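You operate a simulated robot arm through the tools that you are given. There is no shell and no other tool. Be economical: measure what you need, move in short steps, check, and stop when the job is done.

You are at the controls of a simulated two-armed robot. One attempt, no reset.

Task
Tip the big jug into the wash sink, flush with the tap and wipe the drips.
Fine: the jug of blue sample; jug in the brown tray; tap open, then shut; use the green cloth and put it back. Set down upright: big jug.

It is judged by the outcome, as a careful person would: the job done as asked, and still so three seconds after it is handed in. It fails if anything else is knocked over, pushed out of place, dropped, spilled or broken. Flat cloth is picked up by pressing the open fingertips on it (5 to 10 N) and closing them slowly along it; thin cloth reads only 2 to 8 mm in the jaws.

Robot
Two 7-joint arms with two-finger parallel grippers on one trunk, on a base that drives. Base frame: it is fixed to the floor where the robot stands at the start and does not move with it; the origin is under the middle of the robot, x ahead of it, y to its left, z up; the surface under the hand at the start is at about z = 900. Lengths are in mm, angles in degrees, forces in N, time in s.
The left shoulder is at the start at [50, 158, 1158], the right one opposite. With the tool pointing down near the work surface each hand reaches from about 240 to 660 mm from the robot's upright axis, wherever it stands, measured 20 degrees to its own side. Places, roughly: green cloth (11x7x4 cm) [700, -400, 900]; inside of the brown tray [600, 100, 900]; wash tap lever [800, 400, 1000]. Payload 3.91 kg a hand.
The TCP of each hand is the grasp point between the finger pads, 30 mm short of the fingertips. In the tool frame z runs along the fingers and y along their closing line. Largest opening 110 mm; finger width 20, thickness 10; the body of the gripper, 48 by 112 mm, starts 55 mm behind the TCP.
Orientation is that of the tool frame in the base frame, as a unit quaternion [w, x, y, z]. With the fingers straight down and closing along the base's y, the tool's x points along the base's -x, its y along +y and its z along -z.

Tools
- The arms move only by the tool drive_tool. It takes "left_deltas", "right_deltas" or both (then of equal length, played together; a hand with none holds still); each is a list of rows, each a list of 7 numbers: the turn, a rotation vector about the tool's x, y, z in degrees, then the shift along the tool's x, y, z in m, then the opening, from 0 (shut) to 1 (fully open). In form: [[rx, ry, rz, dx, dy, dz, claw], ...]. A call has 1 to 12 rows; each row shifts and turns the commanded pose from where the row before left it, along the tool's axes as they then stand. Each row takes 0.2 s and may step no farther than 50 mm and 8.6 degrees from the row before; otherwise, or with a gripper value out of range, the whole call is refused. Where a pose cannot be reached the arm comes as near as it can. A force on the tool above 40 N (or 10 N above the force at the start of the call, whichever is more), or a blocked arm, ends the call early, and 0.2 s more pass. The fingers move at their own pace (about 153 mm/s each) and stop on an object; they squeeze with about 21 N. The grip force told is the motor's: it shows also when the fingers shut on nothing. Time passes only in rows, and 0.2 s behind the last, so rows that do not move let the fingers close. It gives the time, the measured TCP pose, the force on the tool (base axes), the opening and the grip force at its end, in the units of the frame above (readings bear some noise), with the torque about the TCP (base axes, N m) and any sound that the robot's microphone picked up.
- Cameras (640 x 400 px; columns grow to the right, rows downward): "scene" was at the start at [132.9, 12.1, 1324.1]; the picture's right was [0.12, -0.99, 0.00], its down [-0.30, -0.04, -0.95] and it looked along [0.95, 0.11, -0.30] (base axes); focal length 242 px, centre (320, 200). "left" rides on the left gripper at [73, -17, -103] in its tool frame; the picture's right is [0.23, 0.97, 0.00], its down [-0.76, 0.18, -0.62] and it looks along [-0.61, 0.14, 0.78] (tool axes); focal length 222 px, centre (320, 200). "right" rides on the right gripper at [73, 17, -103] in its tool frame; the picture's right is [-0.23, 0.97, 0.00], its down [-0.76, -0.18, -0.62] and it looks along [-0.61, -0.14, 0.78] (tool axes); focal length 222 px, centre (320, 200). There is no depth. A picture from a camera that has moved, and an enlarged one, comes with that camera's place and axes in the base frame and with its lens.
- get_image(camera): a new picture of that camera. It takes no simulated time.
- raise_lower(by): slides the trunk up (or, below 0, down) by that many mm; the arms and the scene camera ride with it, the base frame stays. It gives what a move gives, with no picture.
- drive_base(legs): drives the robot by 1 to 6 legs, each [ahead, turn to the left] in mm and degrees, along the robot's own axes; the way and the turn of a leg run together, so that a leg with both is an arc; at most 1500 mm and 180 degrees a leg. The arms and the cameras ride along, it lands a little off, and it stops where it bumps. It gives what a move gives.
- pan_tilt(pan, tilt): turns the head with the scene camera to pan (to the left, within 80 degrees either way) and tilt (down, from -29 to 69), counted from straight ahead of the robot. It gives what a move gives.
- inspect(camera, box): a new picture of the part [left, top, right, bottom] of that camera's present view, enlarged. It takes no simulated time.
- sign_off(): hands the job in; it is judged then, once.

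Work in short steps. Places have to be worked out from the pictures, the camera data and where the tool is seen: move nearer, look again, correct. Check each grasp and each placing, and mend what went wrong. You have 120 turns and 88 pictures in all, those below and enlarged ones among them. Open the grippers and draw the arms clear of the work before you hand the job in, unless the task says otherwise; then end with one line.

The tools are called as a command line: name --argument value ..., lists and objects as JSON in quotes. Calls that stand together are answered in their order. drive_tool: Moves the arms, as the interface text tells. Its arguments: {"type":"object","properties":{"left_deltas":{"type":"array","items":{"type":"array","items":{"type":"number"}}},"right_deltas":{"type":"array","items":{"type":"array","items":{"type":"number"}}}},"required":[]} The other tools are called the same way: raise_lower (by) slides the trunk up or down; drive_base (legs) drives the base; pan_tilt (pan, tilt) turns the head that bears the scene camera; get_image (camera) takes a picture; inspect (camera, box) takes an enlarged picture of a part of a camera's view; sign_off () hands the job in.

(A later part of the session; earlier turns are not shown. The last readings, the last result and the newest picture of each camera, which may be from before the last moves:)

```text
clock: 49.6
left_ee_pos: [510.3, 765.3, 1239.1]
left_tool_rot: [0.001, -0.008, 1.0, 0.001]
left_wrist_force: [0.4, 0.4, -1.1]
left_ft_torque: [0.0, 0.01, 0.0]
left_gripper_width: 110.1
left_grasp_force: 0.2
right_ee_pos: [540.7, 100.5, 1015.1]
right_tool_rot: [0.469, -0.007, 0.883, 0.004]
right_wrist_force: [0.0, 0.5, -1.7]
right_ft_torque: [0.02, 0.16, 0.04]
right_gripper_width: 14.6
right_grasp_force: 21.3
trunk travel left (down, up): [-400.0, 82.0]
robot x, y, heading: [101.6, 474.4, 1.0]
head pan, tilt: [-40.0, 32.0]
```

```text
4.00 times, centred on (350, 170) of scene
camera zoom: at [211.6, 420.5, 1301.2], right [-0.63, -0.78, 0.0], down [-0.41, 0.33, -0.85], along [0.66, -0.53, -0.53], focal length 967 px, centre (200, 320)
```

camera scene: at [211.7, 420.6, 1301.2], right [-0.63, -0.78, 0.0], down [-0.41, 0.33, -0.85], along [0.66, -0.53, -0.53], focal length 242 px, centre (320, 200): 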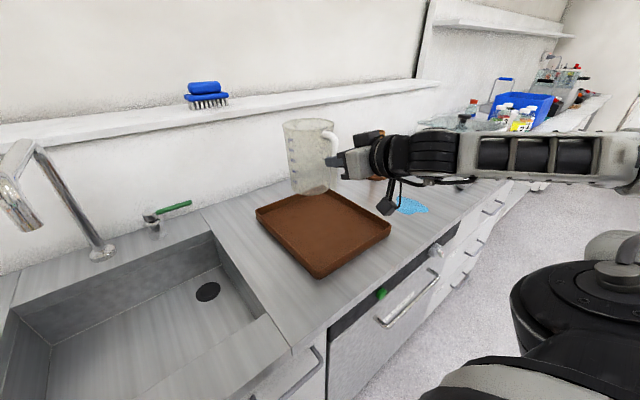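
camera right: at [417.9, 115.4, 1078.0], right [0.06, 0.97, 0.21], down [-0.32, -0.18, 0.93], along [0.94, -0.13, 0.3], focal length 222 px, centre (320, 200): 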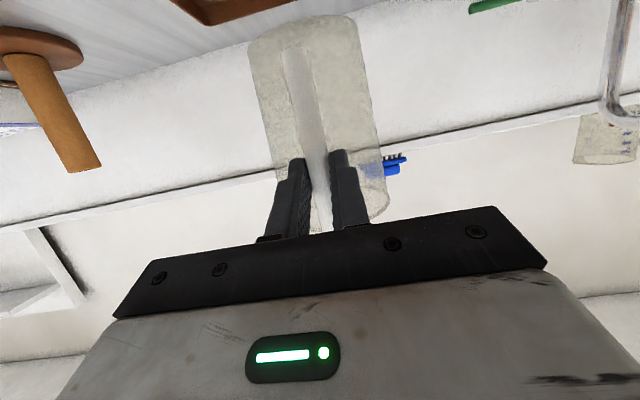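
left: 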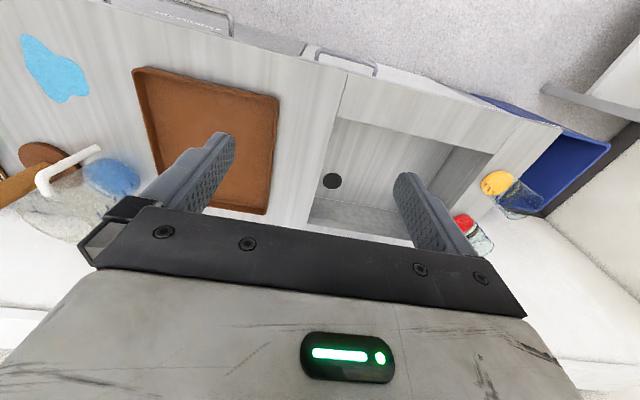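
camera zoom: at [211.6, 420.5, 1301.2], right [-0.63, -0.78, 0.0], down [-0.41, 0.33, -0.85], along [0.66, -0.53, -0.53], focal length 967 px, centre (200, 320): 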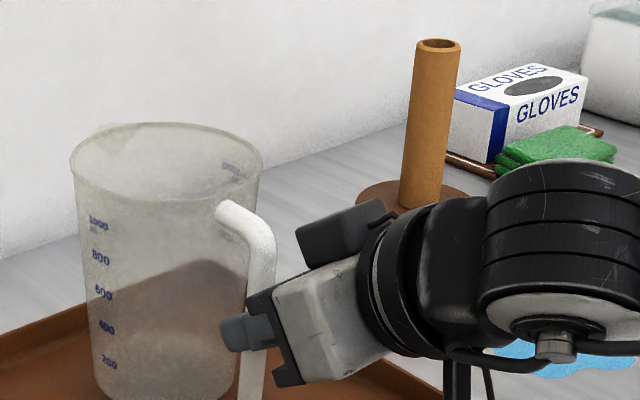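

The rim is now level, so the jug is upright. I lower it in small steps until it touches the tray.

drive_tool --right_deltas '[[0, 0, 0, 0.0025, 0, 0.0017, 0], [0, 0, 0, 0.0025, 0, 0.0017, 0], [0, 0, 0, 0, 0, 0, 0]]'

drive_tool --right_deltas '[[0, 0, 0, 0.0016, 0, 0.0011, 0], [0, 0, 0, 0, 0, 0, 0]]'

drive_tool --right_deltas '[[0, 0, 0, 0.0016, 0, 0.0011, 0], [0, 0, 0, 0, 0, 0, 0]]'

drive_tool --right_deltas '[[0, 0, 0, 0.0016, 0, 0.0011, 0], [0, 0, 0, 0, 0, 0, 0]]'

```text
clock: 50.5
left_ee_pos: [510.4, 764.6, 1237.9]
left_tool_rot: [0.002, -0.009, 1.0, 0.0]
left_wrist_force: [0.3, 0.6, -0.3]
left_ft_torque: [-0.02, -0.03, 0.01]
left_gripper_width: 110.1
left_grasp_force: 0.1
right_ee_pos: [540.0, 100.4, 1008.9]
right_tool_rot: [0.469, -0.006, 0.883, 0.003]
right_wrist_force: [-0.8, -0.2, -2.4]
right_ft_torque: [0.0, 0.18, 0.03]
right_gripper_width: 14.1
right_grasp_force: 20.7
trunk travel left (down, up): [-400.0, 82.0]
robot x, y, heading: [100.3, 479.3, 0.8]
head pan, tilt: [-40.0, 32.0]
```

```text
clock: 51.0
left_ee_pos: [512.2, 763.9, 1239.8]
left_tool_rot: [0.001, -0.008, 1.0, -0.001]
left_wrist_force: [-0.4, 0.0, 0.1]
left_ft_torque: [-0.01, 0.0, -0.01]
left_gripper_width: 110.0
left_grasp_force: 0.1
right_ee_pos: [539.4, 100.3, 1006.0]
right_tool_rot: [0.469, -0.006, 0.883, 0.004]
right_wrist_force: [-0.7, 0.3, -0.8]
right_ft_torque: [0.01, 0.17, -0.01]
right_gripper_width: 14.4
right_grasp_force: 21.0
trunk travel left (down, up): [-400.0, 82.0]
robot x, y, heading: [100.2, 478.1, 1.1]
head pan, tilt: [-40.0, 32.0]
```

```text
clock: 51.6
left_ee_pos: [510.9, 763.5, 1239.5]
left_tool_rot: [0.0, -0.008, 1.0, 0.0]
left_wrist_force: [-0.5, -0.5, 0.4]
left_ft_torque: [0.02, 0.01, 0.0]
left_gripper_width: 109.9
left_grasp_force: 0.0
right_ee_pos: [539.3, 99.9, 1005.3]
right_tool_rot: [0.47, -0.006, 0.883, 0.003]
right_wrist_force: [-0.4, -0.1, -2.0]
right_ft_torque: [0.01, 0.17, -0.04]
right_gripper_width: 14.5
right_grasp_force: 20.9
trunk travel left (down, up): [-400.0, 82.0]
robot x, y, heading: [99.9, 472.3, 0.9]
head pan, tilt: [-40.0, 32.0]
```

```text
clock: 52.2
left_ee_pos: [510.8, 763.3, 1239.4]
left_tool_rot: [0.001, -0.008, 1.0, -0.001]
left_wrist_force: [-0.4, 0.4, 0.2]
left_ft_torque: [0.02, 0.01, -0.02]
left_gripper_width: 110.1
left_grasp_force: 0.0
right_ee_pos: [539.6, 98.7, 1003.5]
right_tool_rot: [0.47, -0.007, 0.883, 0.004]
right_wrist_force: [0.9, -0.2, -1.9]
right_ft_torque: [0.03, 0.14, 0.01]
right_gripper_width: 14.2
right_grasp_force: 21.0
trunk travel left (down, up): [-400.0, 82.0]
robot x, y, heading: [100.1, 475.3, 1.0]
head pan, tilt: [-40.0, 32.0]
```

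Not yet in contact; more 2 mm steps.

drive_tool --right_deltas '[[0, 0, 0, 0.0016, 0, 0.0011, 0], [0, 0, 0, 0, 0, 0, 0]]'

drive_tool --right_deltas '[[0, 0, 0, 0.0016, 0, 0.0011, 0], [0, 0, 0, 0, 0, 0, 0]]'

inspect --camera "scene" --box '[250, 140, 410, 240]'

```text
clock: 52.9
left_ee_pos: [510.1, 762.6, 1239.1]
left_tool_rot: [0.001, -0.008, 1.0, 0.0]
left_wrist_force: [-0.8, 1.0, -0.3]
left_ft_torque: [0.0, 0.01, 0.0]
left_gripper_width: 109.9
left_grasp_force: 0.0
right_ee_pos: [540.5, 99.1, 1000.9]
right_tool_rot: [0.47, -0.006, 0.883, 0.004]
right_wrist_force: [-0.3, -0.2, -1.4]
right_ft_torque: [0.01, 0.15, -0.01]
right_gripper_width: 14.3
right_grasp_force: 21.2
trunk travel left (down, up): [-400.0, 82.0]
robot x, y, heading: [101.8, 473.6, 1.0]
head pan, tilt: [-40.0, 32.0]
```

```text
clock: 53.5
left_ee_pos: [511.5, 764.1, 1240.3]
left_tool_rot: [0.002, -0.009, 1.0, 0.0]
left_wrist_force: [0.1, -1.6, -0.1]
left_ft_torque: [-0.02, 0.0, 0.03]
left_gripper_width: 110.0
left_grasp_force: 0.0
right_ee_pos: [540.0, 100.8, 999.4]
right_tool_rot: [0.469, -0.006, 0.883, 0.004]
right_wrist_force: [0.1, 0.1, 0.2]
right_ft_torque: [0.01, 0.09, 0.02]
right_gripper_width: 14.1
right_grasp_force: 21.3
trunk travel left (down, up): [-400.0, 82.0]
robot x, y, heading: [98.3, 478.6, 1.1]
head pan, tilt: [-40.0, 32.0]
```

```text
4.00 times, centred on (330, 190) of scene
camera zoom: at [211.5, 420.6, 1301.2], right [-0.63, -0.78, 0.0], down [-0.41, 0.33, -0.85], along [0.66, -0.53, -0.53], focal length 967 px, centre (280, 240)
```

zoom: 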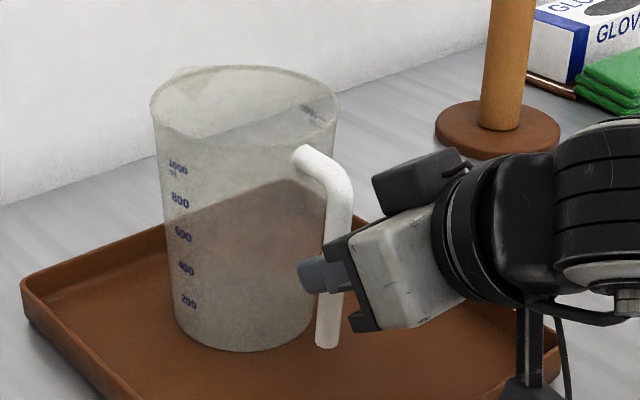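

Contact reached (force near zero, torque dropping). I press 1 mm more and open gradually.

drive_tool --right_deltas '[[0, 0, 0, 0.0008, 0, 0.0005, 0], [0, 0, 0, 0, 0, 0, 0.16], [0, 0, 0, 0, 0, 0, 0.25], [0, 0, 0, 0, 0, 0, 0.5], [0, 0, 0, 0, 0, 0, 0.8], [0, 0, 0, 0, 0, 0, 1], [0, 0, 0, 0, 0, 0, 1]]'

inspect --camera "scene" --box '[250, 140, 410, 240]'

```text
clock: 55.0
left_ee_pos: [510.0, 764.9, 1238.4]
left_tool_rot: [0.001, -0.009, 1.0, 0.0]
left_wrist_force: [-0.2, 0.4, -0.2]
left_ft_torque: [0.01, 0.0, -0.01]
left_gripper_width: 110.2
left_grasp_force: 0.2
right_ee_pos: [539.9, 100.5, 997.2]
right_tool_rot: [0.469, -0.008, 0.883, 0.004]
right_wrist_force: [-0.3, -0.3, -0.3]
right_ft_torque: [0.03, 0.0, -0.01]
right_gripper_width: 109.8
right_grasp_force: 0.1
trunk travel left (down, up): [-400.0, 82.0]
robot x, y, heading: [102.0, 476.0, 0.7]
head pan, tilt: [-40.0, 32.0]
```

```text
4.00 times, centred on (330, 190) of scene
camera zoom: at [211.5, 420.6, 1301.2], right [-0.63, -0.78, 0.0], down [-0.41, 0.33, -0.85], along [0.66, -0.53, -0.53], focal length 967 px, centre (280, 240)
```

zoom: 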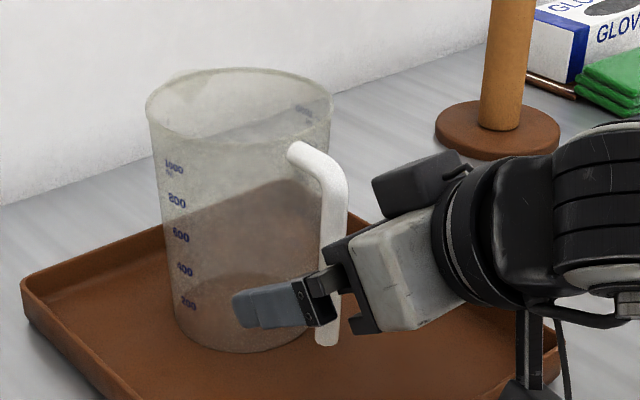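

The jug stands upright in the tray. I withdraw the hand back and up, then look at the tap lever.

drive_tool --right_deltas '[[0, 0, 0, 0, 0, -0.03, 1], [0, 0, 0, 0, 0, -0.03, 1], [0, 0, 0, 0, 0, -0.03, 1], [0, 0, 0, -0.04, 0, -0.02, 1], [0, 0, 0, -0.04, 0, -0.02, 1], [0, 0, 0, -0.04, 0, 0, 1], [0, 0, 0, 0, 0, 0, 1]]'

pan_tilt --pan -10 --tilt 28

get_image --camera "scene"

```text
clock: 56.6
left_ee_pos: [510.7, 764.5, 1239.4]
left_tool_rot: [0.001, -0.01, 1.0, 0.0]
left_wrist_force: [-1.0, 0.6, -0.2]
left_ft_torque: [0.02, -0.01, -0.07]
left_gripper_width: 109.9
left_grasp_force: 0.0
right_ee_pos: [500.4, 100.7, 1170.0]
right_tool_rot: [0.469, -0.007, 0.883, 0.004]
right_wrist_force: [-0.8, 0.2, -0.1]
right_ft_torque: [0.0, -0.01, -0.01]
right_gripper_width: 109.9
right_grasp_force: 0.0
trunk travel left (down, up): [-400.0, 82.0]
robot x, y, heading: [103.4, 471.2, 0.9]
head pan, tilt: [-40.0, 32.0]
```

```text
clock: 57.6
left_ee_pos: [510.5, 765.2, 1239.5]
left_tool_rot: [0.001, -0.009, 1.0, 0.001]
left_wrist_force: [0.1, 0.0, 0.1]
left_ft_torque: [0.0, 0.03, -0.02]
left_gripper_width: 109.9
left_grasp_force: 0.1
right_ee_pos: [499.7, 101.2, 1169.6]
right_tool_rot: [0.469, -0.008, 0.883, 0.005]
right_wrist_force: [0.0, 0.8, -0.5]
right_ft_torque: [0.01, 0.02, 0.01]
right_gripper_width: 109.9
right_grasp_force: 0.0
trunk travel left (down, up): [-400.0, 82.0]
robot x, y, heading: [101.2, 474.1, 0.9]
head pan, tilt: [-10.0, 28.0]
```

```text
56 pictures are left
camera scene: at [232.0, 462.6, 1307.5], right [-0.16, -0.99, 0.0], down [-0.46, 0.07, -0.88], along [0.87, -0.14, -0.47], focal length 242 px, centre (320, 200)
```

scene: 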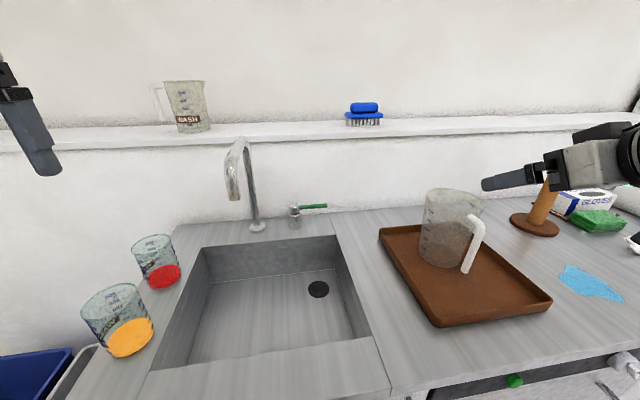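

inspect --camera "scene" --box '[270, 190, 350, 240]'

```text
8.00 times, centred on (310, 215) of scene
camera zoom: at [232.0, 462.6, 1307.5], right [-0.16, -0.99, 0.0], down [-0.46, 0.07, -0.88], along [0.87, -0.14, -0.47], focal length 1933 px, centre (400, 80)
```

zoom: 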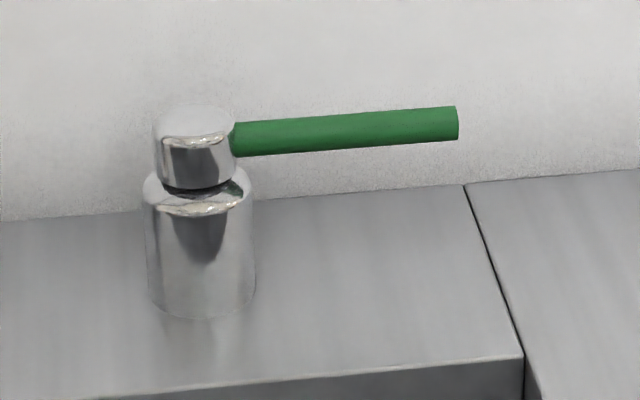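

The lever is a green horizontal bar at z≈960 from the cap [838,439] out to y≈343; likely a quarter turn about the vertical. I'll roll the right hand 90° (fingers one above the other) to grip the bar from the front.

drive_tool --right_deltas '[[0, -8.5, 0, 0, 0, 0, 1], [0, 0, -8.2, 0, 0, 0, 0.8], [0, 0, -8.2, 0, 0, 0, 0.6], [0, 0, -8.2, 0, 0, 0, 0.5], [0, 0, -8.2, 0, 0, 0, 0.5], [0, 0, -8.2, 0, 0, 0, 0.5], [0, 0, -8.2, 0, 0, 0, 0.5], [0, 0, -8.2, 0, 0, 0, 0.5], [0, 0, -8.2, 0, 0, 0, 0.5], [0, 0, -8.2, 0, 0, 0, 0.5], [0, 0, -8.2, 0, 0, 0, 0.5], [0, 0, -8, 0, 0, 0, 0.5]]'

get_image --camera "scene"

```text
clock: 60.2
left_ee_pos: [512.2, 764.9, 1239.2]
left_tool_rot: [0.001, -0.008, 1.0, 0.001]
left_wrist_force: [0.0, 0.3, -0.1]
left_ft_torque: [0.0, 0.01, 0.02]
left_gripper_width: 110.0
left_grasp_force: 0.0
right_ee_pos: [497.9, 100.3, 1169.6]
right_tool_rot: [-0.38, 0.604, -0.592, 0.375]
right_wrist_force: [0.5, 0.4, -0.3]
right_ft_torque: [0.01, -0.02, -0.01]
right_gripper_width: 55.0
right_grasp_force: 0.1
trunk travel left (down, up): [-400.0, 82.0]
robot x, y, heading: [103.3, 474.0, 1.1]
head pan, tilt: [-10.0, 28.0]
```

```text
54 pictures are left
camera scene: at [232.0, 462.8, 1307.5], right [-0.16, -0.99, 0.0], down [-0.46, 0.07, -0.88], along [0.87, -0.14, -0.47], focal length 242 px, centre (320, 200)
```

scene: 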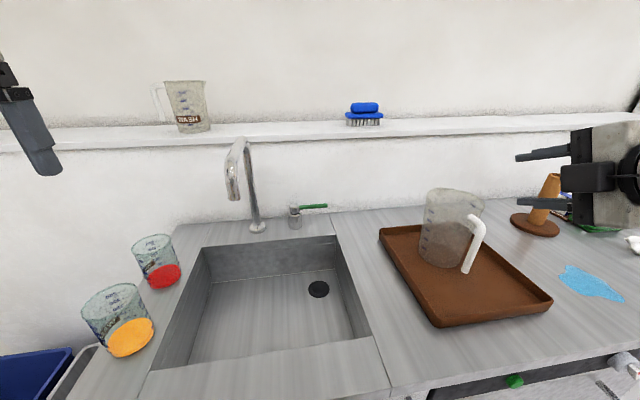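

Roll done, camera on the right side. I move across to y≈362 and then forward to about [778,362,988], short of the bar.

drive_tool --right_deltas '[[0, 0, 0, -0.0437, 0, 0, 0.5], [0, 0, 0, -0.0437, 0, 0, 0.5], [0, 0, 0, -0.0437, 0, 0, 0.5], [0, 0, 0, -0.0437, 0, 0, 0.5], [0, 0, 0, -0.0437, 0, 0, 0.5], [0, 0, 0, -0.0437, 0, 0, 0.5]]'

drive_tool --right_deltas '[[0, 0, 0, 0, 0.0055, 0.0414, 0.5], [0, 0, 0, 0, 0.0055, 0.0414, 0.5], [0, 0, 0, 0, 0.0055, 0.0414, 0.5], [0, 0, 0, 0, 0.0055, 0.0414, 0.5], [0, 0, 0, 0, 0.0055, 0.0414, 0.5], [0, 0, 0, 0, 0.0055, 0.0414, 0.5], [0, 0, 0, 0, 0.0055, 0.0414, 0.5], [0, 0, 0, 0, 0.0055, 0.0414, 0.5], [0, 0, 0, 0, 0, 0, 0.5]]'

get_image --camera "right"

inspect --camera "scene" --box '[240, 150, 400, 250]'

```text
clock: 61.6
left_ee_pos: [512.0, 764.5, 1238.9]
left_tool_rot: [0.0, -0.009, 1.0, 0.001]
left_wrist_force: [0.2, 0.2, -0.4]
left_ft_torque: [-0.02, 0.02, -0.03]
left_gripper_width: 109.9
left_grasp_force: 0.2
right_ee_pos: [518.2, 354.6, 1182.4]
right_tool_rot: [-0.379, 0.602, -0.594, 0.375]
right_wrist_force: [0.3, -0.3, -0.2]
right_ft_torque: [0.04, 0.04, -0.03]
right_gripper_width: 54.8
right_grasp_force: 0.0
right hand out of reach, approached as far as the arm can: row 2, 3
trunk travel left (down, up): [-400.0, 82.0]
robot x, y, heading: [101.7, 478.7, 0.8]
head pan, tilt: [-10.0, 28.0]
```

```text
clock: 63.6
left_ee_pos: [510.6, 763.8, 1239.3]
left_tool_rot: [0.0, -0.009, 1.0, 0.0]
left_wrist_force: [0.2, -0.5, 0.7]
left_ft_torque: [-0.01, 0.0, 0.0]
left_gripper_width: 110.0
left_grasp_force: 0.1
right_ee_pos: [744.8, 297.8, 1034.3]
right_tool_rot: [-0.381, 0.603, -0.593, 0.375]
right_wrist_force: [0.0, 0.8, 0.2]
right_ft_torque: [-0.02, 0.0, 0.0]
right_gripper_width: 55.0
right_grasp_force: 0.0
right hand out of reach, approached as far as the arm can: row 5, 6, 7, 8
trunk travel left (down, up): [-400.0, 82.0]
robot x, y, heading: [101.6, 476.7, 1.1]
head pan, tilt: [-10.0, 28.0]
```

```text
53 pictures are left
camera right: at [646.5, 222.9, 1064.2], right [-0.42, 0.22, -0.88], down [-0.5, 0.75, 0.43], along [0.76, 0.62, -0.21], focal length 222 px, centre (320, 200)
```

right: 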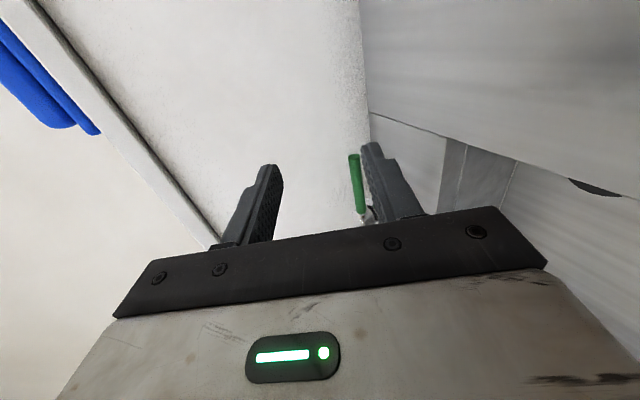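

```text
4.00 times, centred on (320, 200) of scene
camera zoom: at [231.9, 462.8, 1307.5], right [-0.16, -0.99, 0.0], down [-0.46, 0.07, -0.88], along [0.87, -0.14, -0.47], focal length 967 px, centre (320, 200)
```

zoom: 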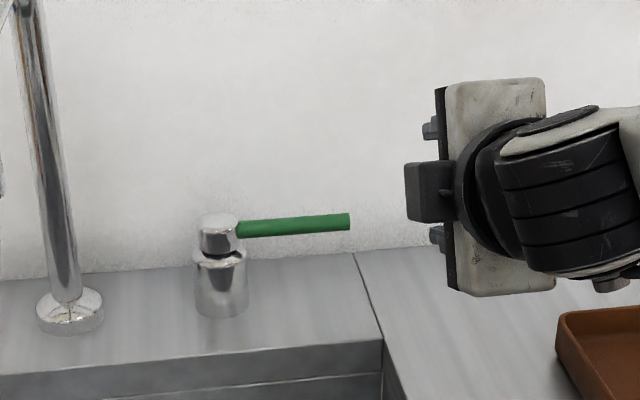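

The arm is out of reach with this roll; it stopped at [745,298,1034]. I retract a bit and drive the base 80 mm closer.

drive_tool --right_deltas '[[0, 0, 0, 0, 0, -0.04, 0.5], [0, 0, 0, 0, 0, -0.04, 0.5], [0, 0, 0, 0, 0, 0, 0.5]]'

drive_base --legs '[[80, 0]]'

```text
clock: 64.4
left_ee_pos: [512.3, 764.0, 1238.6]
left_tool_rot: [0.002, -0.008, 1.0, 0.0]
left_wrist_force: [-0.7, 0.3, 0.1]
left_ft_torque: [-0.02, -0.05, 0.02]
left_gripper_width: 109.9
left_grasp_force: 0.1
right_ee_pos: [674.4, 297.3, 1070.1]
right_tool_rot: [-0.38, 0.602, -0.594, 0.374]
right_wrist_force: [-0.2, 0.1, 0.4]
right_ft_torque: [0.02, 0.01, 0.0]
right_gripper_width: 54.8
right_grasp_force: 0.0
trunk travel left (down, up): [-400.0, 82.0]
robot x, y, heading: [105.9, 475.2, 1.1]
head pan, tilt: [-10.0, 28.0]
```

```text
clock: 65.3
left_ee_pos: [534.5, 766.4, 1239.0]
left_tool_rot: [0.001, -0.01, 1.0, 0.0]
left_wrist_force: [-0.4, 0.0, 0.1]
left_ft_torque: [0.01, -0.06, 0.01]
left_gripper_width: 109.9
left_grasp_force: 0.1
right_ee_pos: [696.5, 298.2, 1071.2]
right_tool_rot: [-0.381, 0.602, -0.593, 0.376]
right_wrist_force: [-1.4, -0.1, 0.0]
right_ft_torque: [0.01, 0.0, 0.0]
right_gripper_width: 55.1
right_grasp_force: 0.0
trunk travel left (down, up): [-400.0, 82.0]
robot x, y, heading: [124.2, 476.6, 0.9]
head pan, tilt: [-10.0, 28.0]
stopped in leg 1: the robot was blocked; the commanded pose is now the measured one
```

The base is blocked at x=124, so that's the limit. The -90° roll seemed to be at a wrist limit; I'll back off and roll the other way (+180° in total) to the opposite vertical grip.

drive_tool --right_deltas '[[0, 0, 0, 0, 0, -0.045, 0.5], [0, 0, 0, 0, 0, -0.045, 0.5], [0, 0, 8.2, 0, 0, 0, 0.5], [0, 0, 8.2, 0, 0, 0, 0.5], [0, 0, 8.2, 0, 0, 0, 0.5], [0, 0, 8.2, 0, 0, 0, 0.5], [0, 0, 8.2, 0, 0, 0, 0.5], [0, 0, 8.2, 0, 0, 0, 0.5], [0, 0, 8.2, 0, 0, 0, 0.5], [0, 0, 8.2, 0, 0, 0, 0.5], [0, 0, 8.2, 0, 0, 0, 0.5], [0, 0, 8.2, 0, 0, 0, 0.5]]'

drive_tool --right_deltas '[[0, 0, 8.2, 0, 0, 0, 0.5], [0, 0, 8.2, 0, 0, 0, 0.5], [0, 0, 8.2, 0, 0, 0, 0.5], [0, 0, 8.2, 0, 0, 0, 0.5], [0, 0, 8.2, 0, 0, 0, 0.5], [0, 0, 8.2, 0, 0, 0, 0.5], [0, 0, 8.2, 0, 0, 0, 0.5], [0, 0, 8.2, 0, 0, 0, 0.5], [0, 0, 8.2, 0, 0, 0, 0.5], [0, 0, 8.2, 0, 0, 0, 0.5], [0, 0, 8.2, 0, 0, 0, 0.5], [0, 0, 8.0, 0, 0, 0, 0.5]]'

drive_tool --right_deltas '[[0, 7.22, -3.44, 0, 0, 0, 0.5], [0, 7.22, -3.44, 0, 0, 0, 0.5], [0, 7.22, -3.44, 0, 0, 0, 0.5], [0, 7.22, -3.44, 0, 0, 0, 0.5], [0, 7.22, -3.44, 0, 0, 0, 0.5], [0, 0, 0, 0, 0, 0, 0.5]]'

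get_image --camera "scene"

```text
clock: 67.9
left_ee_pos: [536.4, 763.7, 1239.1]
left_tool_rot: [0.001, -0.009, 1.0, 0.0]
left_wrist_force: [-1.1, -0.4, -0.4]
left_ft_torque: [0.02, -0.01, -0.03]
left_gripper_width: 110.2
left_grasp_force: 0.0
right_ee_pos: [618.1, 296.4, 1108.9]
right_tool_rot: [0.533, -0.064, 0.843, -0.032]
right_wrist_force: [0.4, -0.6, 0.5]
right_ft_torque: [-0.03, 0.02, 0.03]
right_gripper_width: 55.0
right_grasp_force: 0.0
trunk travel left (down, up): [-400.0, 82.0]
robot x, y, heading: [126.7, 477.8, 1.1]
head pan, tilt: [-10.0, 28.0]
```

```text
clock: 70.5
left_ee_pos: [536.0, 763.6, 1239.0]
left_tool_rot: [0.001, -0.009, 1.0, 0.0]
left_wrist_force: [0.0, 0.6, 0.5]
left_ft_torque: [-0.02, -0.03, 0.02]
left_gripper_width: 109.8
left_grasp_force: 0.0
right_ee_pos: [616.6, 296.2, 1109.2]
right_tool_rot: [0.374, 0.595, 0.6, 0.382]
right_wrist_force: [0.2, -0.8, -0.2]
right_ft_torque: [-0.01, 0.02, -0.01]
right_gripper_width: 55.1
right_grasp_force: 0.1
trunk travel left (down, up): [-400.0, 82.0]
robot x, y, heading: [130.3, 477.7, 0.8]
head pan, tilt: [-10.0, 28.0]
```

```text
clock: 71.9
left_ee_pos: [536.1, 764.4, 1239.6]
left_tool_rot: [0.001, -0.008, 1.0, 0.001]
left_wrist_force: [0.0, -0.3, 0.5]
left_ft_torque: [0.0, -0.05, -0.02]
left_gripper_width: 110.2
left_grasp_force: 0.1
right_ee_pos: [618.8, 295.9, 1108.7]
right_tool_rot: [0.222, 0.352, 0.767, 0.488]
right_wrist_force: [0.1, 0.6, 0.0]
right_ft_torque: [0.0, 0.0, 0.02]
right_gripper_width: 54.9
right_grasp_force: 0.0
trunk travel left (down, up): [-400.0, 82.0]
robot x, y, heading: [129.5, 473.5, 0.9]
head pan, tilt: [-10.0, 28.0]
```

```text
51 pictures are left
camera scene: at [257.1, 463.1, 1307.5], right [-0.16, -0.99, 0.0], down [-0.46, 0.07, -0.88], along [0.87, -0.14, -0.47], focal length 242 px, centre (320, 200)
```

scene: 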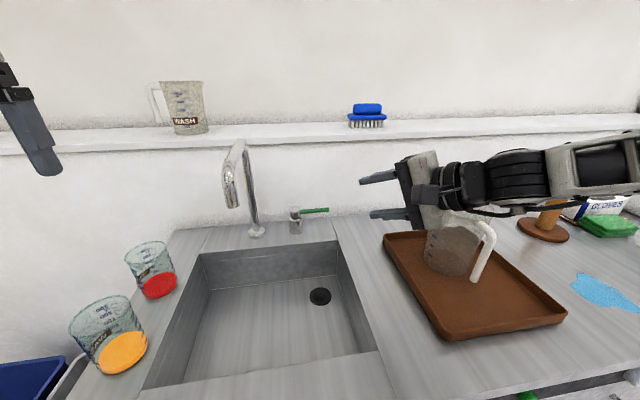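

The rolled pose works, but reaching the lever with the right arm would bring its forearm too near the jug. I'll use the left arm instead from a stance further right; first I restore the right hand to pointing down, high up.

drive_tool --right_deltas '[[0, 0, 0, 0.017, 0.0254, -0.0337, 0.5], [0, 0, 0, 0.017, 0.0254, -0.0337, 0.5], [0, 0, 0, 0.017, 0.0254, -0.0337, 0.5], [0, -7.22, 3.44, 0, 0, 0, 0.5], [0, -7.22, 3.44, 0, 0, 0, 0.5], [0, -7.22, 3.44, 0, 0, 0, 0.5], [0, -7.22, 3.44, 0, 0, 0, 0.5], [0, -7.22, 3.44, 0, 0, 0, 0.5], [0, 0, -8.2, 0, 0, 0, 0.5], [0, 0, -8.2, 0, 0, 0, 0.5], [0, 0, -8.2, 0, 0, 0, 0.5], [0, 0, -8.2, 0, 0, 0, 0.5]]'

drive_tool --right_deltas '[[0, 0, -8.2, 0, 0, 0, 0.5], [0, 0, -8.2, 0, 0, 0, 0.5], [0, 0, -8.2, 0, 0, 0, 0.5], [0, 0, -8.2, 0, 0, 0, 0.5], [0, 0, -8.2, 0, 0, 0, 0.5], [0, 0, -8.2, 0, 0, 0, 0.5], [0, 0, -8, 0, 0, 0, 0.5], [0, 8, 0, 0, 0, 0, 0.5], [0, 8, 0, 0, 0, 0, 0.5], [0, 8, 0, 0, 0, 0, 0.5], [0, 8, 0, 0, 0, 0, 0.5], [0, 8, 0, 0, 0, 0, 0.5]]'

drive_tool --right_deltas '[[0, 8, 0, 0, 0, 0, 0.5], [0, 8, 0, 0, 0, 0, 0.5], [0, 8, 0, 0, 0, 0, 0.5], [0, 0, 0, 0, 0, 0, 0.5]]'

```text
clock: 74.5
left_ee_pos: [536.6, 764.0, 1238.2]
left_tool_rot: [0.001, -0.009, 1.0, 0.0]
left_wrist_force: [0.5, 0.7, -0.9]
left_ft_torque: [0.03, -0.01, -0.01]
left_gripper_width: 109.8
left_grasp_force: 0.0
right_ee_pos: [541.3, 297.0, 1221.4]
right_tool_rot: [0.467, 0.399, 0.745, 0.261]
right_wrist_force: [0.7, -0.4, -0.6]
right_ft_torque: [0.01, -0.05, 0.01]
right_gripper_width: 55.0
right_grasp_force: 0.1
trunk travel left (down, up): [-400.0, 82.0]
robot x, y, heading: [122.1, 476.1, 1.0]
head pan, tilt: [-10.0, 28.0]
```

```text
clock: 77.1
left_ee_pos: [537.5, 765.2, 1238.5]
left_tool_rot: [0.001, -0.009, 1.0, 0.0]
left_wrist_force: [0.4, 0.2, -0.9]
left_ft_torque: [0.01, 0.01, -0.01]
left_gripper_width: 109.8
left_grasp_force: 0.0
right_ee_pos: [540.3, 297.0, 1222.4]
right_tool_rot: [0.212, -0.007, 0.977, 0.004]
right_wrist_force: [-0.6, 0.8, -0.6]
right_ft_torque: [-0.01, 0.0, 0.04]
right_gripper_width: 55.0
right_grasp_force: 0.1
trunk travel left (down, up): [-400.0, 82.0]
robot x, y, heading: [130.2, 473.3, 1.1]
head pan, tilt: [-10.0, 28.0]
```

```text
clock: 78.1
left_ee_pos: [535.7, 764.2, 1239.2]
left_tool_rot: [0.0, -0.01, 1.0, 0.0]
left_wrist_force: [-1.1, -0.2, -0.4]
left_ft_torque: [-0.01, -0.03, 0.01]
left_gripper_width: 109.9
left_grasp_force: 0.2
right_ee_pos: [540.1, 299.2, 1222.0]
right_tool_rot: [0.004, -0.007, 1.0, 0.001]
right_wrist_force: [0.2, 0.0, 0.0]
right_ft_torque: [-0.02, 0.0, 0.02]
right_gripper_width: 55.0
right_grasp_force: 0.2
trunk travel left (down, up): [-400.0, 82.0]
robot x, y, heading: [127.7, 478.1, 0.9]
head pan, tilt: [-10.0, 28.0]
```

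Both hands point down and high. I drive back, right about 265 mm, and forward again so the left shoulder faces the lever.

drive_base --legs '[[-300, 0], [0, -90], [265, 0], [0, 89], [285, 0]]'

pan_tilt --pan 15 --tilt 28

get_image --camera "scene"

```text
clock: 91.0
left_ee_pos: [515.7, 536.8, 1240.1]
left_tool_rot: [0.001, -0.034, 0.999, 0.0]
left_wrist_force: [0.3, -0.6, 0.0]
left_ft_torque: [0.05, -0.01, 0.04]
left_gripper_width: 110.0
left_grasp_force: 0.1
right_ee_pos: [543.5, 69.4, 1221.3]
right_tool_rot: [0.005, -0.032, 0.999, 0.002]
right_wrist_force: [0.3, -0.1, 0.1]
right_ft_torque: [-0.02, -0.04, -0.01]
right_gripper_width: 54.9
right_grasp_force: 0.1
trunk travel left (down, up): [-400.0, 82.0]
robot x, y, heading: [121.4, 232.0, 3.9]
head pan, tilt: [-10.0, 28.0]
stopped in leg 5: the robot was blocked; the commanded pose is now the measured one
```

```text
clock: 91.9
left_ee_pos: [516.7, 537.3, 1238.6]
left_tool_rot: [0.0, -0.034, 0.999, 0.0]
left_wrist_force: [-0.5, -0.8, -0.1]
left_ft_torque: [0.0, 0.0, 0.01]
left_gripper_width: 110.1
left_grasp_force: 0.1
right_ee_pos: [543.3, 70.6, 1221.6]
right_tool_rot: [0.005, -0.031, 1.0, 0.002]
right_wrist_force: [-0.2, -0.7, -0.3]
right_ft_torque: [0.01, -0.02, 0.02]
right_gripper_width: 54.9
right_grasp_force: 0.1
trunk travel left (down, up): [-400.0, 82.0]
robot x, y, heading: [124.7, 228.5, 3.9]
head pan, tilt: [15.0, 28.0]
```

```text
50 pictures are left
camera scene: at [248.4, 261.2, 1307.5], right [0.32, -0.95, 0.0], down [-0.44, -0.15, -0.88], along [0.84, 0.28, -0.47], focal length 242 px, centre (320, 200)
```

scene: 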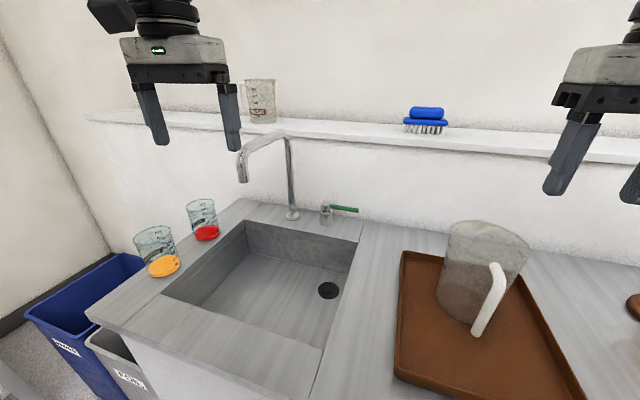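

Now at [122,230], heading 3.9°. I enlarge the lever to triangulate it from this new viewpoint.

inspect --camera "scene" --box '[300, 180, 380, 230]'

```text
8.00 times, centred on (340, 205) of scene
camera zoom: at [248.4, 261.2, 1307.5], right [0.32, -0.95, 0.0], down [-0.44, -0.15, -0.88], along [0.84, 0.28, -0.47], focal length 1933 px, centre (160, 160)
```

zoom: 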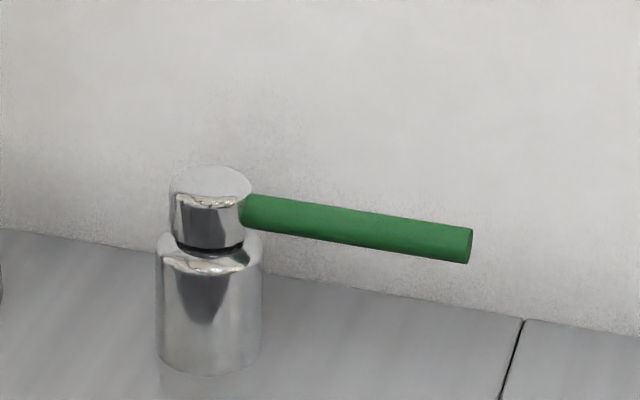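

The bar is at x≈840, z≈960, y 343–420, pivot [841,439]. I bring the left hand right, pitch it forward to 25° below horizontal and roll it -90°.

drive_tool --left_deltas '[[0, 0, 0, 0, -0.05, 0, 0.5], [0, 0, 0, 0, -0.05, 0, 0.5], [0, 0, 0, 0, -0.05, 0, 0.5], [0, -8.1, 0, 0, 0, 0, 0.5], [0, -8.1, 0, 0, 0, 0, 0.5], [0, -8.1, 0, 0, 0, 0, 0.5], [0, -8.1, 0, 0, 0, 0, 0.5], [0, -8.1, 0, 0, 0, 0, 0.5], [0, -8.1, 0, 0, 0, 0, 0.5], [0, -8.1, 0, 0, 0, 0, 0.5], [0, -8.1, 0, 0, 0, 0, 0.5]]'

drive_tool --left_deltas '[[0, 0, -8.2, 0, 0, 0, 0.5], [0, 0, -8.2, 0, 0, 0, 0.5], [0, 0, -8.2, 0, 0, 0, 0.5], [0, 0, -8.2, 0, 0, 0, 0.5], [0, 0, -8.2, 0, 0, 0, 0.5], [0, 0, -8.2, 0, 0, 0, 0.5], [0, 0, -8.2, 0, 0, 0, 0.5], [0, 0, -8.2, 0, 0, 0, 0.5], [0, 0, -8.2, 0, 0, 0, 0.5], [0, 0, -8.2, 0, 0, 0, 0.5], [0, 0, -8, 0, 0, 0, 0.5]]'

get_image --camera "scene"

```text
clock: 94.3
left_ee_pos: [519.1, 401.0, 1234.7]
left_tool_rot: [0.537, -0.028, 0.843, 0.017]
left_wrist_force: [-0.4, -0.6, -0.4]
left_ft_torque: [0.0, 0.03, -0.01]
left_gripper_width: 54.8
left_grasp_force: 0.1
left hand out of reach, approached as far as the arm can: row 3
right_ee_pos: [543.0, 70.7, 1221.9]
right_tool_rot: [0.006, -0.03, 1.0, 0.002]
right_wrist_force: [-0.3, -0.2, 0.0]
right_ft_torque: [-0.03, 0.02, 0.0]
right_gripper_width: 54.9
right_grasp_force: 0.1
trunk travel left (down, up): [-400.0, 82.0]
robot x, y, heading: [121.4, 226.0, 4.0]
head pan, tilt: [15.0, 28.0]
```

```text
clock: 96.7
left_ee_pos: [521.3, 402.4, 1233.3]
left_tool_rot: [-0.393, 0.618, -0.575, 0.365]
left_wrist_force: [0.7, -0.2, -1.2]
left_ft_torque: [0.03, -0.04, -0.04]
left_gripper_width: 55.1
left_grasp_force: 0.1
right_ee_pos: [543.9, 70.4, 1222.2]
right_tool_rot: [0.004, -0.031, 1.0, 0.002]
right_wrist_force: [0.0, 0.6, -1.1]
right_ft_torque: [0.0, -0.01, 0.01]
right_gripper_width: 55.1
right_grasp_force: 0.0
trunk travel left (down, up): [-400.0, 82.0]
robot x, y, heading: [119.0, 225.4, 3.7]
head pan, tilt: [15.0, 28.0]
```

```text
48 pictures are left
camera scene: at [249.7, 261.5, 1307.2], right [0.32, -0.95, 0.0], down [-0.45, -0.15, -0.88], along [0.84, 0.28, -0.47], focal length 242 px, centre (320, 200)
```

scene: 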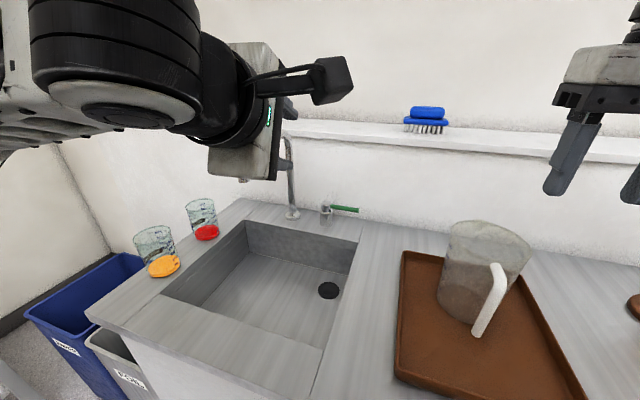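

The left hand is in the wanted orientation. I advance it to about [785,362,988], just short of the bar.

drive_tool --left_deltas '[[0, 0, 0, 0.0074, 0.0139, 0.0425, 0.5], [0, 0, 0, 0.0074, 0.0139, 0.0425, 0.5], [0, 0, 0, 0.0074, 0.0139, 0.0425, 0.5], [0, 0, 0, 0.0074, 0.0139, 0.0425, 0.5], [0, 0, 0, 0.0074, 0.0139, 0.0425, 0.5], [0, 0, 0, 0.0074, 0.0139, 0.0425, 0.5], [0, 0, 0, 0.0074, 0.0139, 0.0425, 0.5], [0, 0, 0, 0.0074, 0.0139, 0.0425, 0.5], [0, 0, 0, 0, 0, 0, 0.5]]'

get_image --camera "scene"

get_image --camera "left"

```text
clock: 98.7
left_ee_pos: [781.8, 454.1, 1112.8]
left_tool_rot: [-0.39, 0.617, -0.578, 0.364]
left_wrist_force: [-0.5, 0.1, -0.2]
left_ft_torque: [-0.03, 0.01, -0.02]
left_gripper_width: 54.9
left_grasp_force: 0.0
left hand out of reach, approached as far as the arm can: row 1, 2, 3, 4, 5, 6, 7, 8
right_ee_pos: [544.1, 70.5, 1222.2]
right_tool_rot: [0.005, -0.03, 1.0, 0.001]
right_wrist_force: [0.4, -0.2, 0.2]
right_ft_torque: [0.03, 0.03, 0.0]
right_gripper_width: 55.0
right_grasp_force: 0.1
trunk travel left (down, up): [-400.0, 82.0]
robot x, y, heading: [121.7, 223.3, 4.0]
head pan, tilt: [15.0, 28.0]
```

```text
47 pictures are left
camera scene: at [248.3, 261.3, 1307.5], right [0.32, -0.95, 0.0], down [-0.44, -0.15, -0.88], along [0.84, 0.28, -0.47], focal length 242 px, centre (320, 200)
```

scene: 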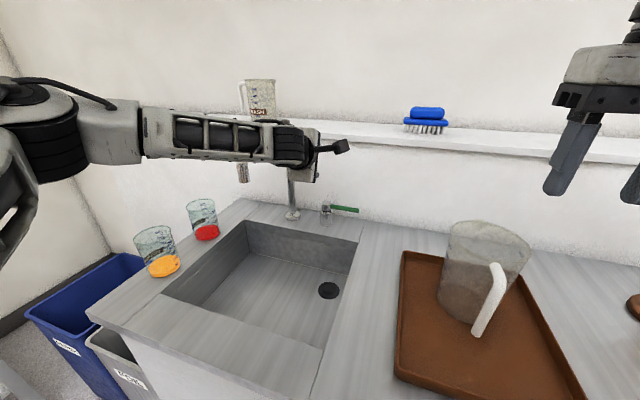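

```text
46 pictures are left
camera left: at [699.6, 378.0, 1173.6], right [-0.4, -0.25, -0.88], down [-0.69, 0.72, 0.11], along [0.6, 0.65, -0.46], focal length 222 px, centre (320, 200)
```

left: 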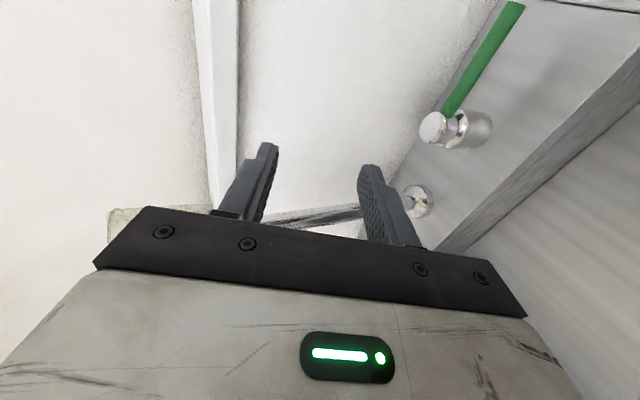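

The arm is clamped at about 620 mm from its shoulder, so I must bring the shoulder nearer: turning the base right swings the left shoulder forward. I retract the left hand first.

drive_tool --left_deltas '[[0, 0, 0, 0, 0, -0.04, 0.5], [0, 0, 0, 0, 0, -0.04, 0.5], [0, 0, 0, 0, 0, -0.04, 0.5], [0, 0, 0, 0, 0, -0.04, 0.5], [0, 0, 0, 0, 0, -0.04, 0.5], [0, 0, 0, 0, 0, -0.04, 0.5], [0, 0, 0, 0, 0, -0.04, 0.5], [0, 0, 0, 0, 0, 0, 0.5]]'

get_image --camera "scene"

```text
clock: 100.5
left_ee_pos: [530.4, 436.0, 1230.0]
left_tool_rot: [-0.392, 0.617, -0.576, 0.365]
left_wrist_force: [-0.3, -0.5, 0.6]
left_ft_torque: [0.01, 0.04, 0.02]
left_gripper_width: 55.0
left_grasp_force: 0.1
right_ee_pos: [542.5, 69.5, 1220.8]
right_tool_rot: [0.005, -0.031, 1.0, 0.003]
right_wrist_force: [-0.8, -0.3, -0.7]
right_ft_torque: [-0.01, 0.0, -0.02]
right_gripper_width: 55.0
right_grasp_force: 0.2
trunk travel left (down, up): [-400.0, 82.0]
robot x, y, heading: [120.7, 226.0, 4.1]
head pan, tilt: [15.0, 28.0]
```

```text
45 pictures are left
camera scene: at [248.5, 261.2, 1307.5], right [0.32, -0.95, 0.0], down [-0.44, -0.15, -0.88], along [0.84, 0.28, -0.47], focal length 242 px, centre (320, 200)
```

scene: 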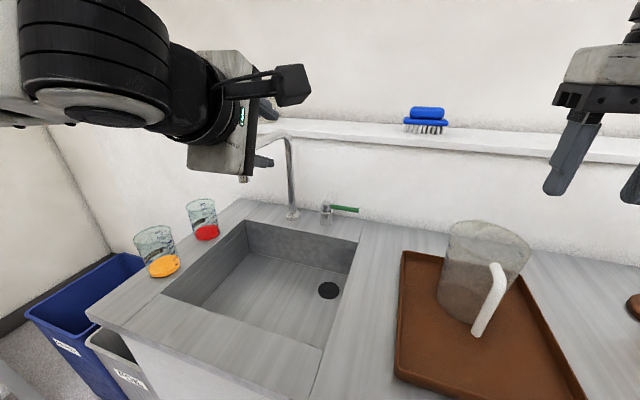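

Spout untouched. Now I re-park: back off, shift left, and come in facing about -35°.

drive_base --legs '[[-250, 0], [0, 86], [270, 0], [0, -125], [300, 0]]'

pan_tilt --pan 40 --tilt 30

get_image --camera "scene"

```text
clock: 114.3
left_ee_pos: [556.1, 169.1, 1231.2]
left_tool_rot: [0.23, -0.363, 0.762, -0.483]
left_wrist_force: [0.8, -0.1, -0.1]
left_ft_torque: [-0.04, -0.01, 0.03]
left_gripper_width: 54.8
left_grasp_force: 0.1
right_ee_pos: [317.0, -108.3, 1221.5]
right_tool_rot: [0.005, 0.337, 0.941, 0.0]
right_wrist_force: [0.1, -0.3, 0.5]
right_ft_torque: [0.02, -0.01, 0.0]
right_gripper_width: 55.1
right_grasp_force: 0.0
trunk travel left (down, up): [-400.0, 82.0]
robot x, y, heading: [116.7, 290.5, -39.5]
head pan, tilt: [15.0, 28.0]
```

```text
clock: 115.2
left_ee_pos: [555.1, 168.9, 1231.1]
left_tool_rot: [0.231, -0.364, 0.762, -0.484]
left_wrist_force: [0.8, 0.0, -0.6]
left_ft_torque: [0.01, 0.01, 0.0]
left_gripper_width: 55.0
left_grasp_force: 0.0
right_ee_pos: [316.4, -107.4, 1222.3]
right_tool_rot: [0.007, 0.337, 0.941, -0.001]
right_wrist_force: [-0.8, -0.3, -0.6]
right_ft_torque: [0.02, -0.02, 0.01]
right_gripper_width: 55.3
right_grasp_force: 0.1
trunk travel left (down, up): [-400.0, 82.0]
robot x, y, heading: [114.0, 293.7, -39.2]
head pan, tilt: [40.0, 30.0]
```

```text
44 pictures are left
camera scene: at [236.1, 271.6, 1304.4], right [0.01, -1.0, 0.0], down [-0.5, -0.01, -0.87], along [0.87, 0.01, -0.5], focal length 242 px, centre (320, 200)
```

scene: 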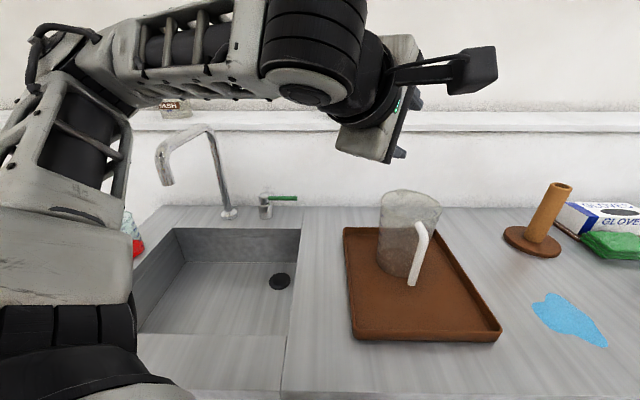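

Left shoulder is now at about [253,383], 590 mm from the bar. I yaw the left hand about 35° left so it points straight ahead (to keep the wrist clear of the spout), then check.

drive_tool --left_deltas '[[0, 0, 0, -0.036, 0, 0, 0.5], [0, 0, 0, -0.036, 0, 0, 0.5], [0, -6.34, -2.98, -0.036, 0, 0, 0.5], [0, -6.34, -2.98, 0, 0, 0, 0.5], [0, -6.34, -2.98, 0, 0, 0, 0.5], [0, -6.34, -2.98, 0, 0, 0, 0.5], [0, -6.34, -2.98, 0, 0, 0, 0.5], [0, 0, 0, 0, 0, 0, 0.5]]'

get_image --camera "scene"

```text
clock: 117.0
left_ee_pos: [641.0, 259.9, 1241.5]
left_tool_rot: [0.365, -0.575, 0.618, -0.392]
left_wrist_force: [-0.3, 0.1, 1.1]
left_ft_torque: [-0.06, 0.02, 0.01]
left_gripper_width: 55.1
left_grasp_force: 0.1
left hand out of reach, approached as far as the arm can: row 7
right_ee_pos: [316.0, -108.2, 1221.3]
right_tool_rot: [0.005, 0.337, 0.941, 0.0]
right_wrist_force: [-0.8, -0.8, 0.2]
right_ft_torque: [0.02, 0.01, 0.01]
right_gripper_width: 55.0
right_grasp_force: 0.0
trunk travel left (down, up): [-400.0, 82.0]
robot x, y, heading: [114.6, 295.6, -39.5]
head pan, tilt: [40.0, 30.0]
```

```text
43 pictures are left
camera scene: at [236.1, 271.6, 1304.3], right [0.02, -1.0, 0.0], down [-0.5, -0.01, -0.87], along [0.87, 0.01, -0.5], focal length 242 px, centre (320, 200)
```

scene: 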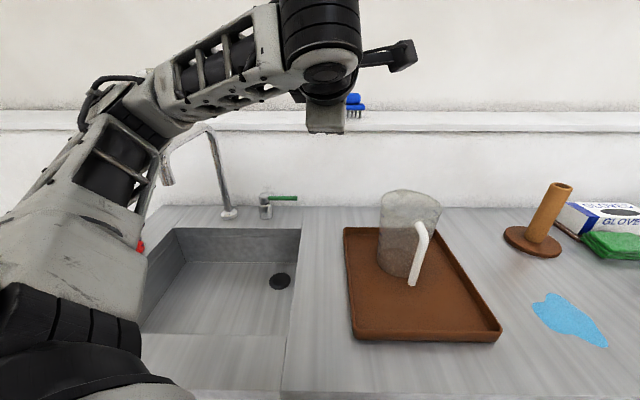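

Hand points straight ahead now. I move it to about [690,370,1100], left of the jug and in line with the bar.

drive_tool --left_deltas '[[0, 0, 0, -0.0226, 0.022, 0.0194, 0.5], [0, 0, 0, -0.0226, 0.022, 0.0194, 0.5], [0, 0, 0, -0.0226, 0.022, 0.0194, 0.5], [0, 0, 0, -0.0226, 0.022, 0.0194, 0.5], [0, 0, 0, -0.0226, 0.022, 0.0194, 0.5], [0, 0, 0, 0, 0, 0, 0.5]]'

get_image --camera "scene"

```text
clock: 118.4
left_ee_pos: [693.2, 373.7, 1102.6]
left_tool_rot: [0.365, -0.576, 0.617, -0.394]
left_wrist_force: [-0.5, -0.1, 0.2]
left_ft_torque: [-0.04, 0.03, -0.02]
left_gripper_width: 54.9
left_grasp_force: 0.0
left hand out of reach, approached as far as the arm can: row 1
right_ee_pos: [315.3, -108.4, 1221.6]
right_tool_rot: [0.005, 0.337, 0.942, -0.001]
right_wrist_force: [0.0, -0.3, -0.6]
right_ft_torque: [-0.01, 0.0, 0.01]
right_gripper_width: 54.9
right_grasp_force: 0.0
trunk travel left (down, up): [-400.0, 82.0]
robot x, y, heading: [113.5, 295.8, -38.8]
head pan, tilt: [40.0, 30.0]
```

```text
42 pictures are left
camera scene: at [236.0, 271.4, 1304.3], right [0.02, -1.0, 0.0], down [-0.5, -0.01, -0.87], along [0.87, 0.01, -0.5], focal length 242 px, centre (320, 200)
```

scene: 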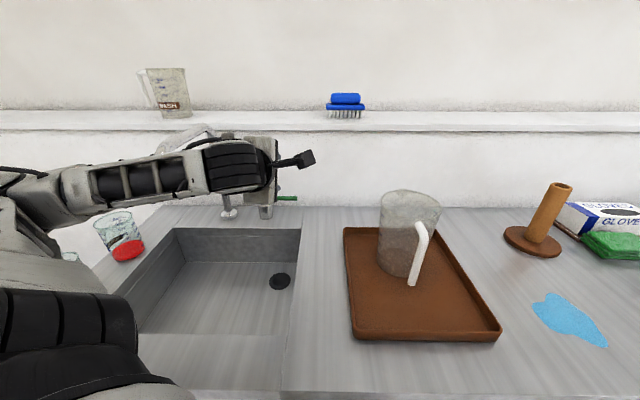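

Clear so far. I advance to the pre-grasp pose [785,368,990].

drive_tool --left_deltas '[[0, 0, 0, 0, 0.0158, 0.0329, 0.5], [0, 0, 0, 0, 0.0158, 0.0329, 0.5], [0, 0, 0, 0, 0.0158, 0.0329, 0.5], [0, 0, 0, 0, 0.0158, 0.0329, 0.5], [0, 0, 0, 0, 0, 0, 0.5]]'

get_image --camera "scene"

get_image --camera "left"

```text
clock: 119.6
left_ee_pos: [785.6, 367.5, 989.4]
left_tool_rot: [0.366, -0.576, 0.617, -0.392]
left_wrist_force: [-0.3, 0.4, -0.6]
left_ft_torque: [-0.01, 0.02, -0.03]
left_gripper_width: 55.0
left_grasp_force: 0.0
right_ee_pos: [314.0, -107.7, 1222.6]
right_tool_rot: [0.005, 0.337, 0.942, 0.0]
right_wrist_force: [0.5, 0.3, -0.5]
right_ft_torque: [-0.03, 0.02, -0.02]
right_gripper_width: 55.1
right_grasp_force: 0.1
trunk travel left (down, up): [-400.0, 82.0]
robot x, y, heading: [113.1, 291.7, -39.1]
head pan, tilt: [40.0, 30.0]
```

```text
41 pictures are left
camera scene: at [235.9, 271.7, 1304.4], right [0.02, -1.0, 0.0], down [-0.5, -0.01, -0.87], along [0.87, 0.01, -0.5], focal length 242 px, centre (320, 200)
```

scene: 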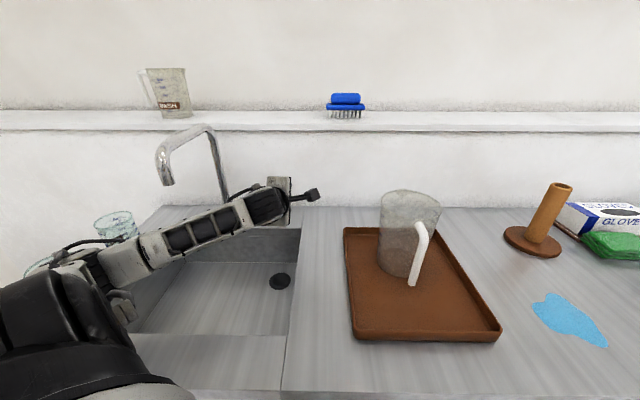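

```text
40 pictures are left
camera left: at [693.5, 301.6, 1050.1], right [-0.43, -0.2, -0.88], down [-0.59, 0.8, 0.1], along [0.69, 0.56, -0.46], focal length 222 px, centre (320, 200)
```

left: 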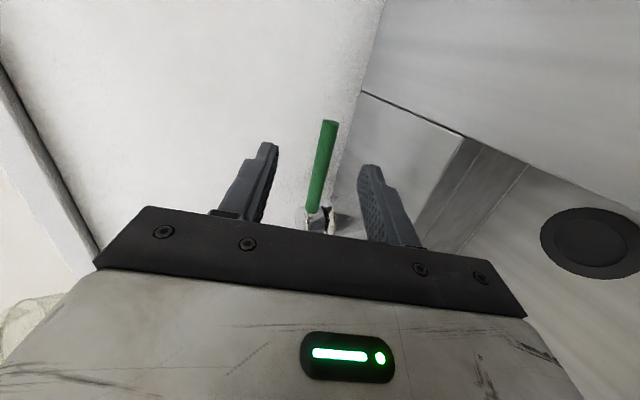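

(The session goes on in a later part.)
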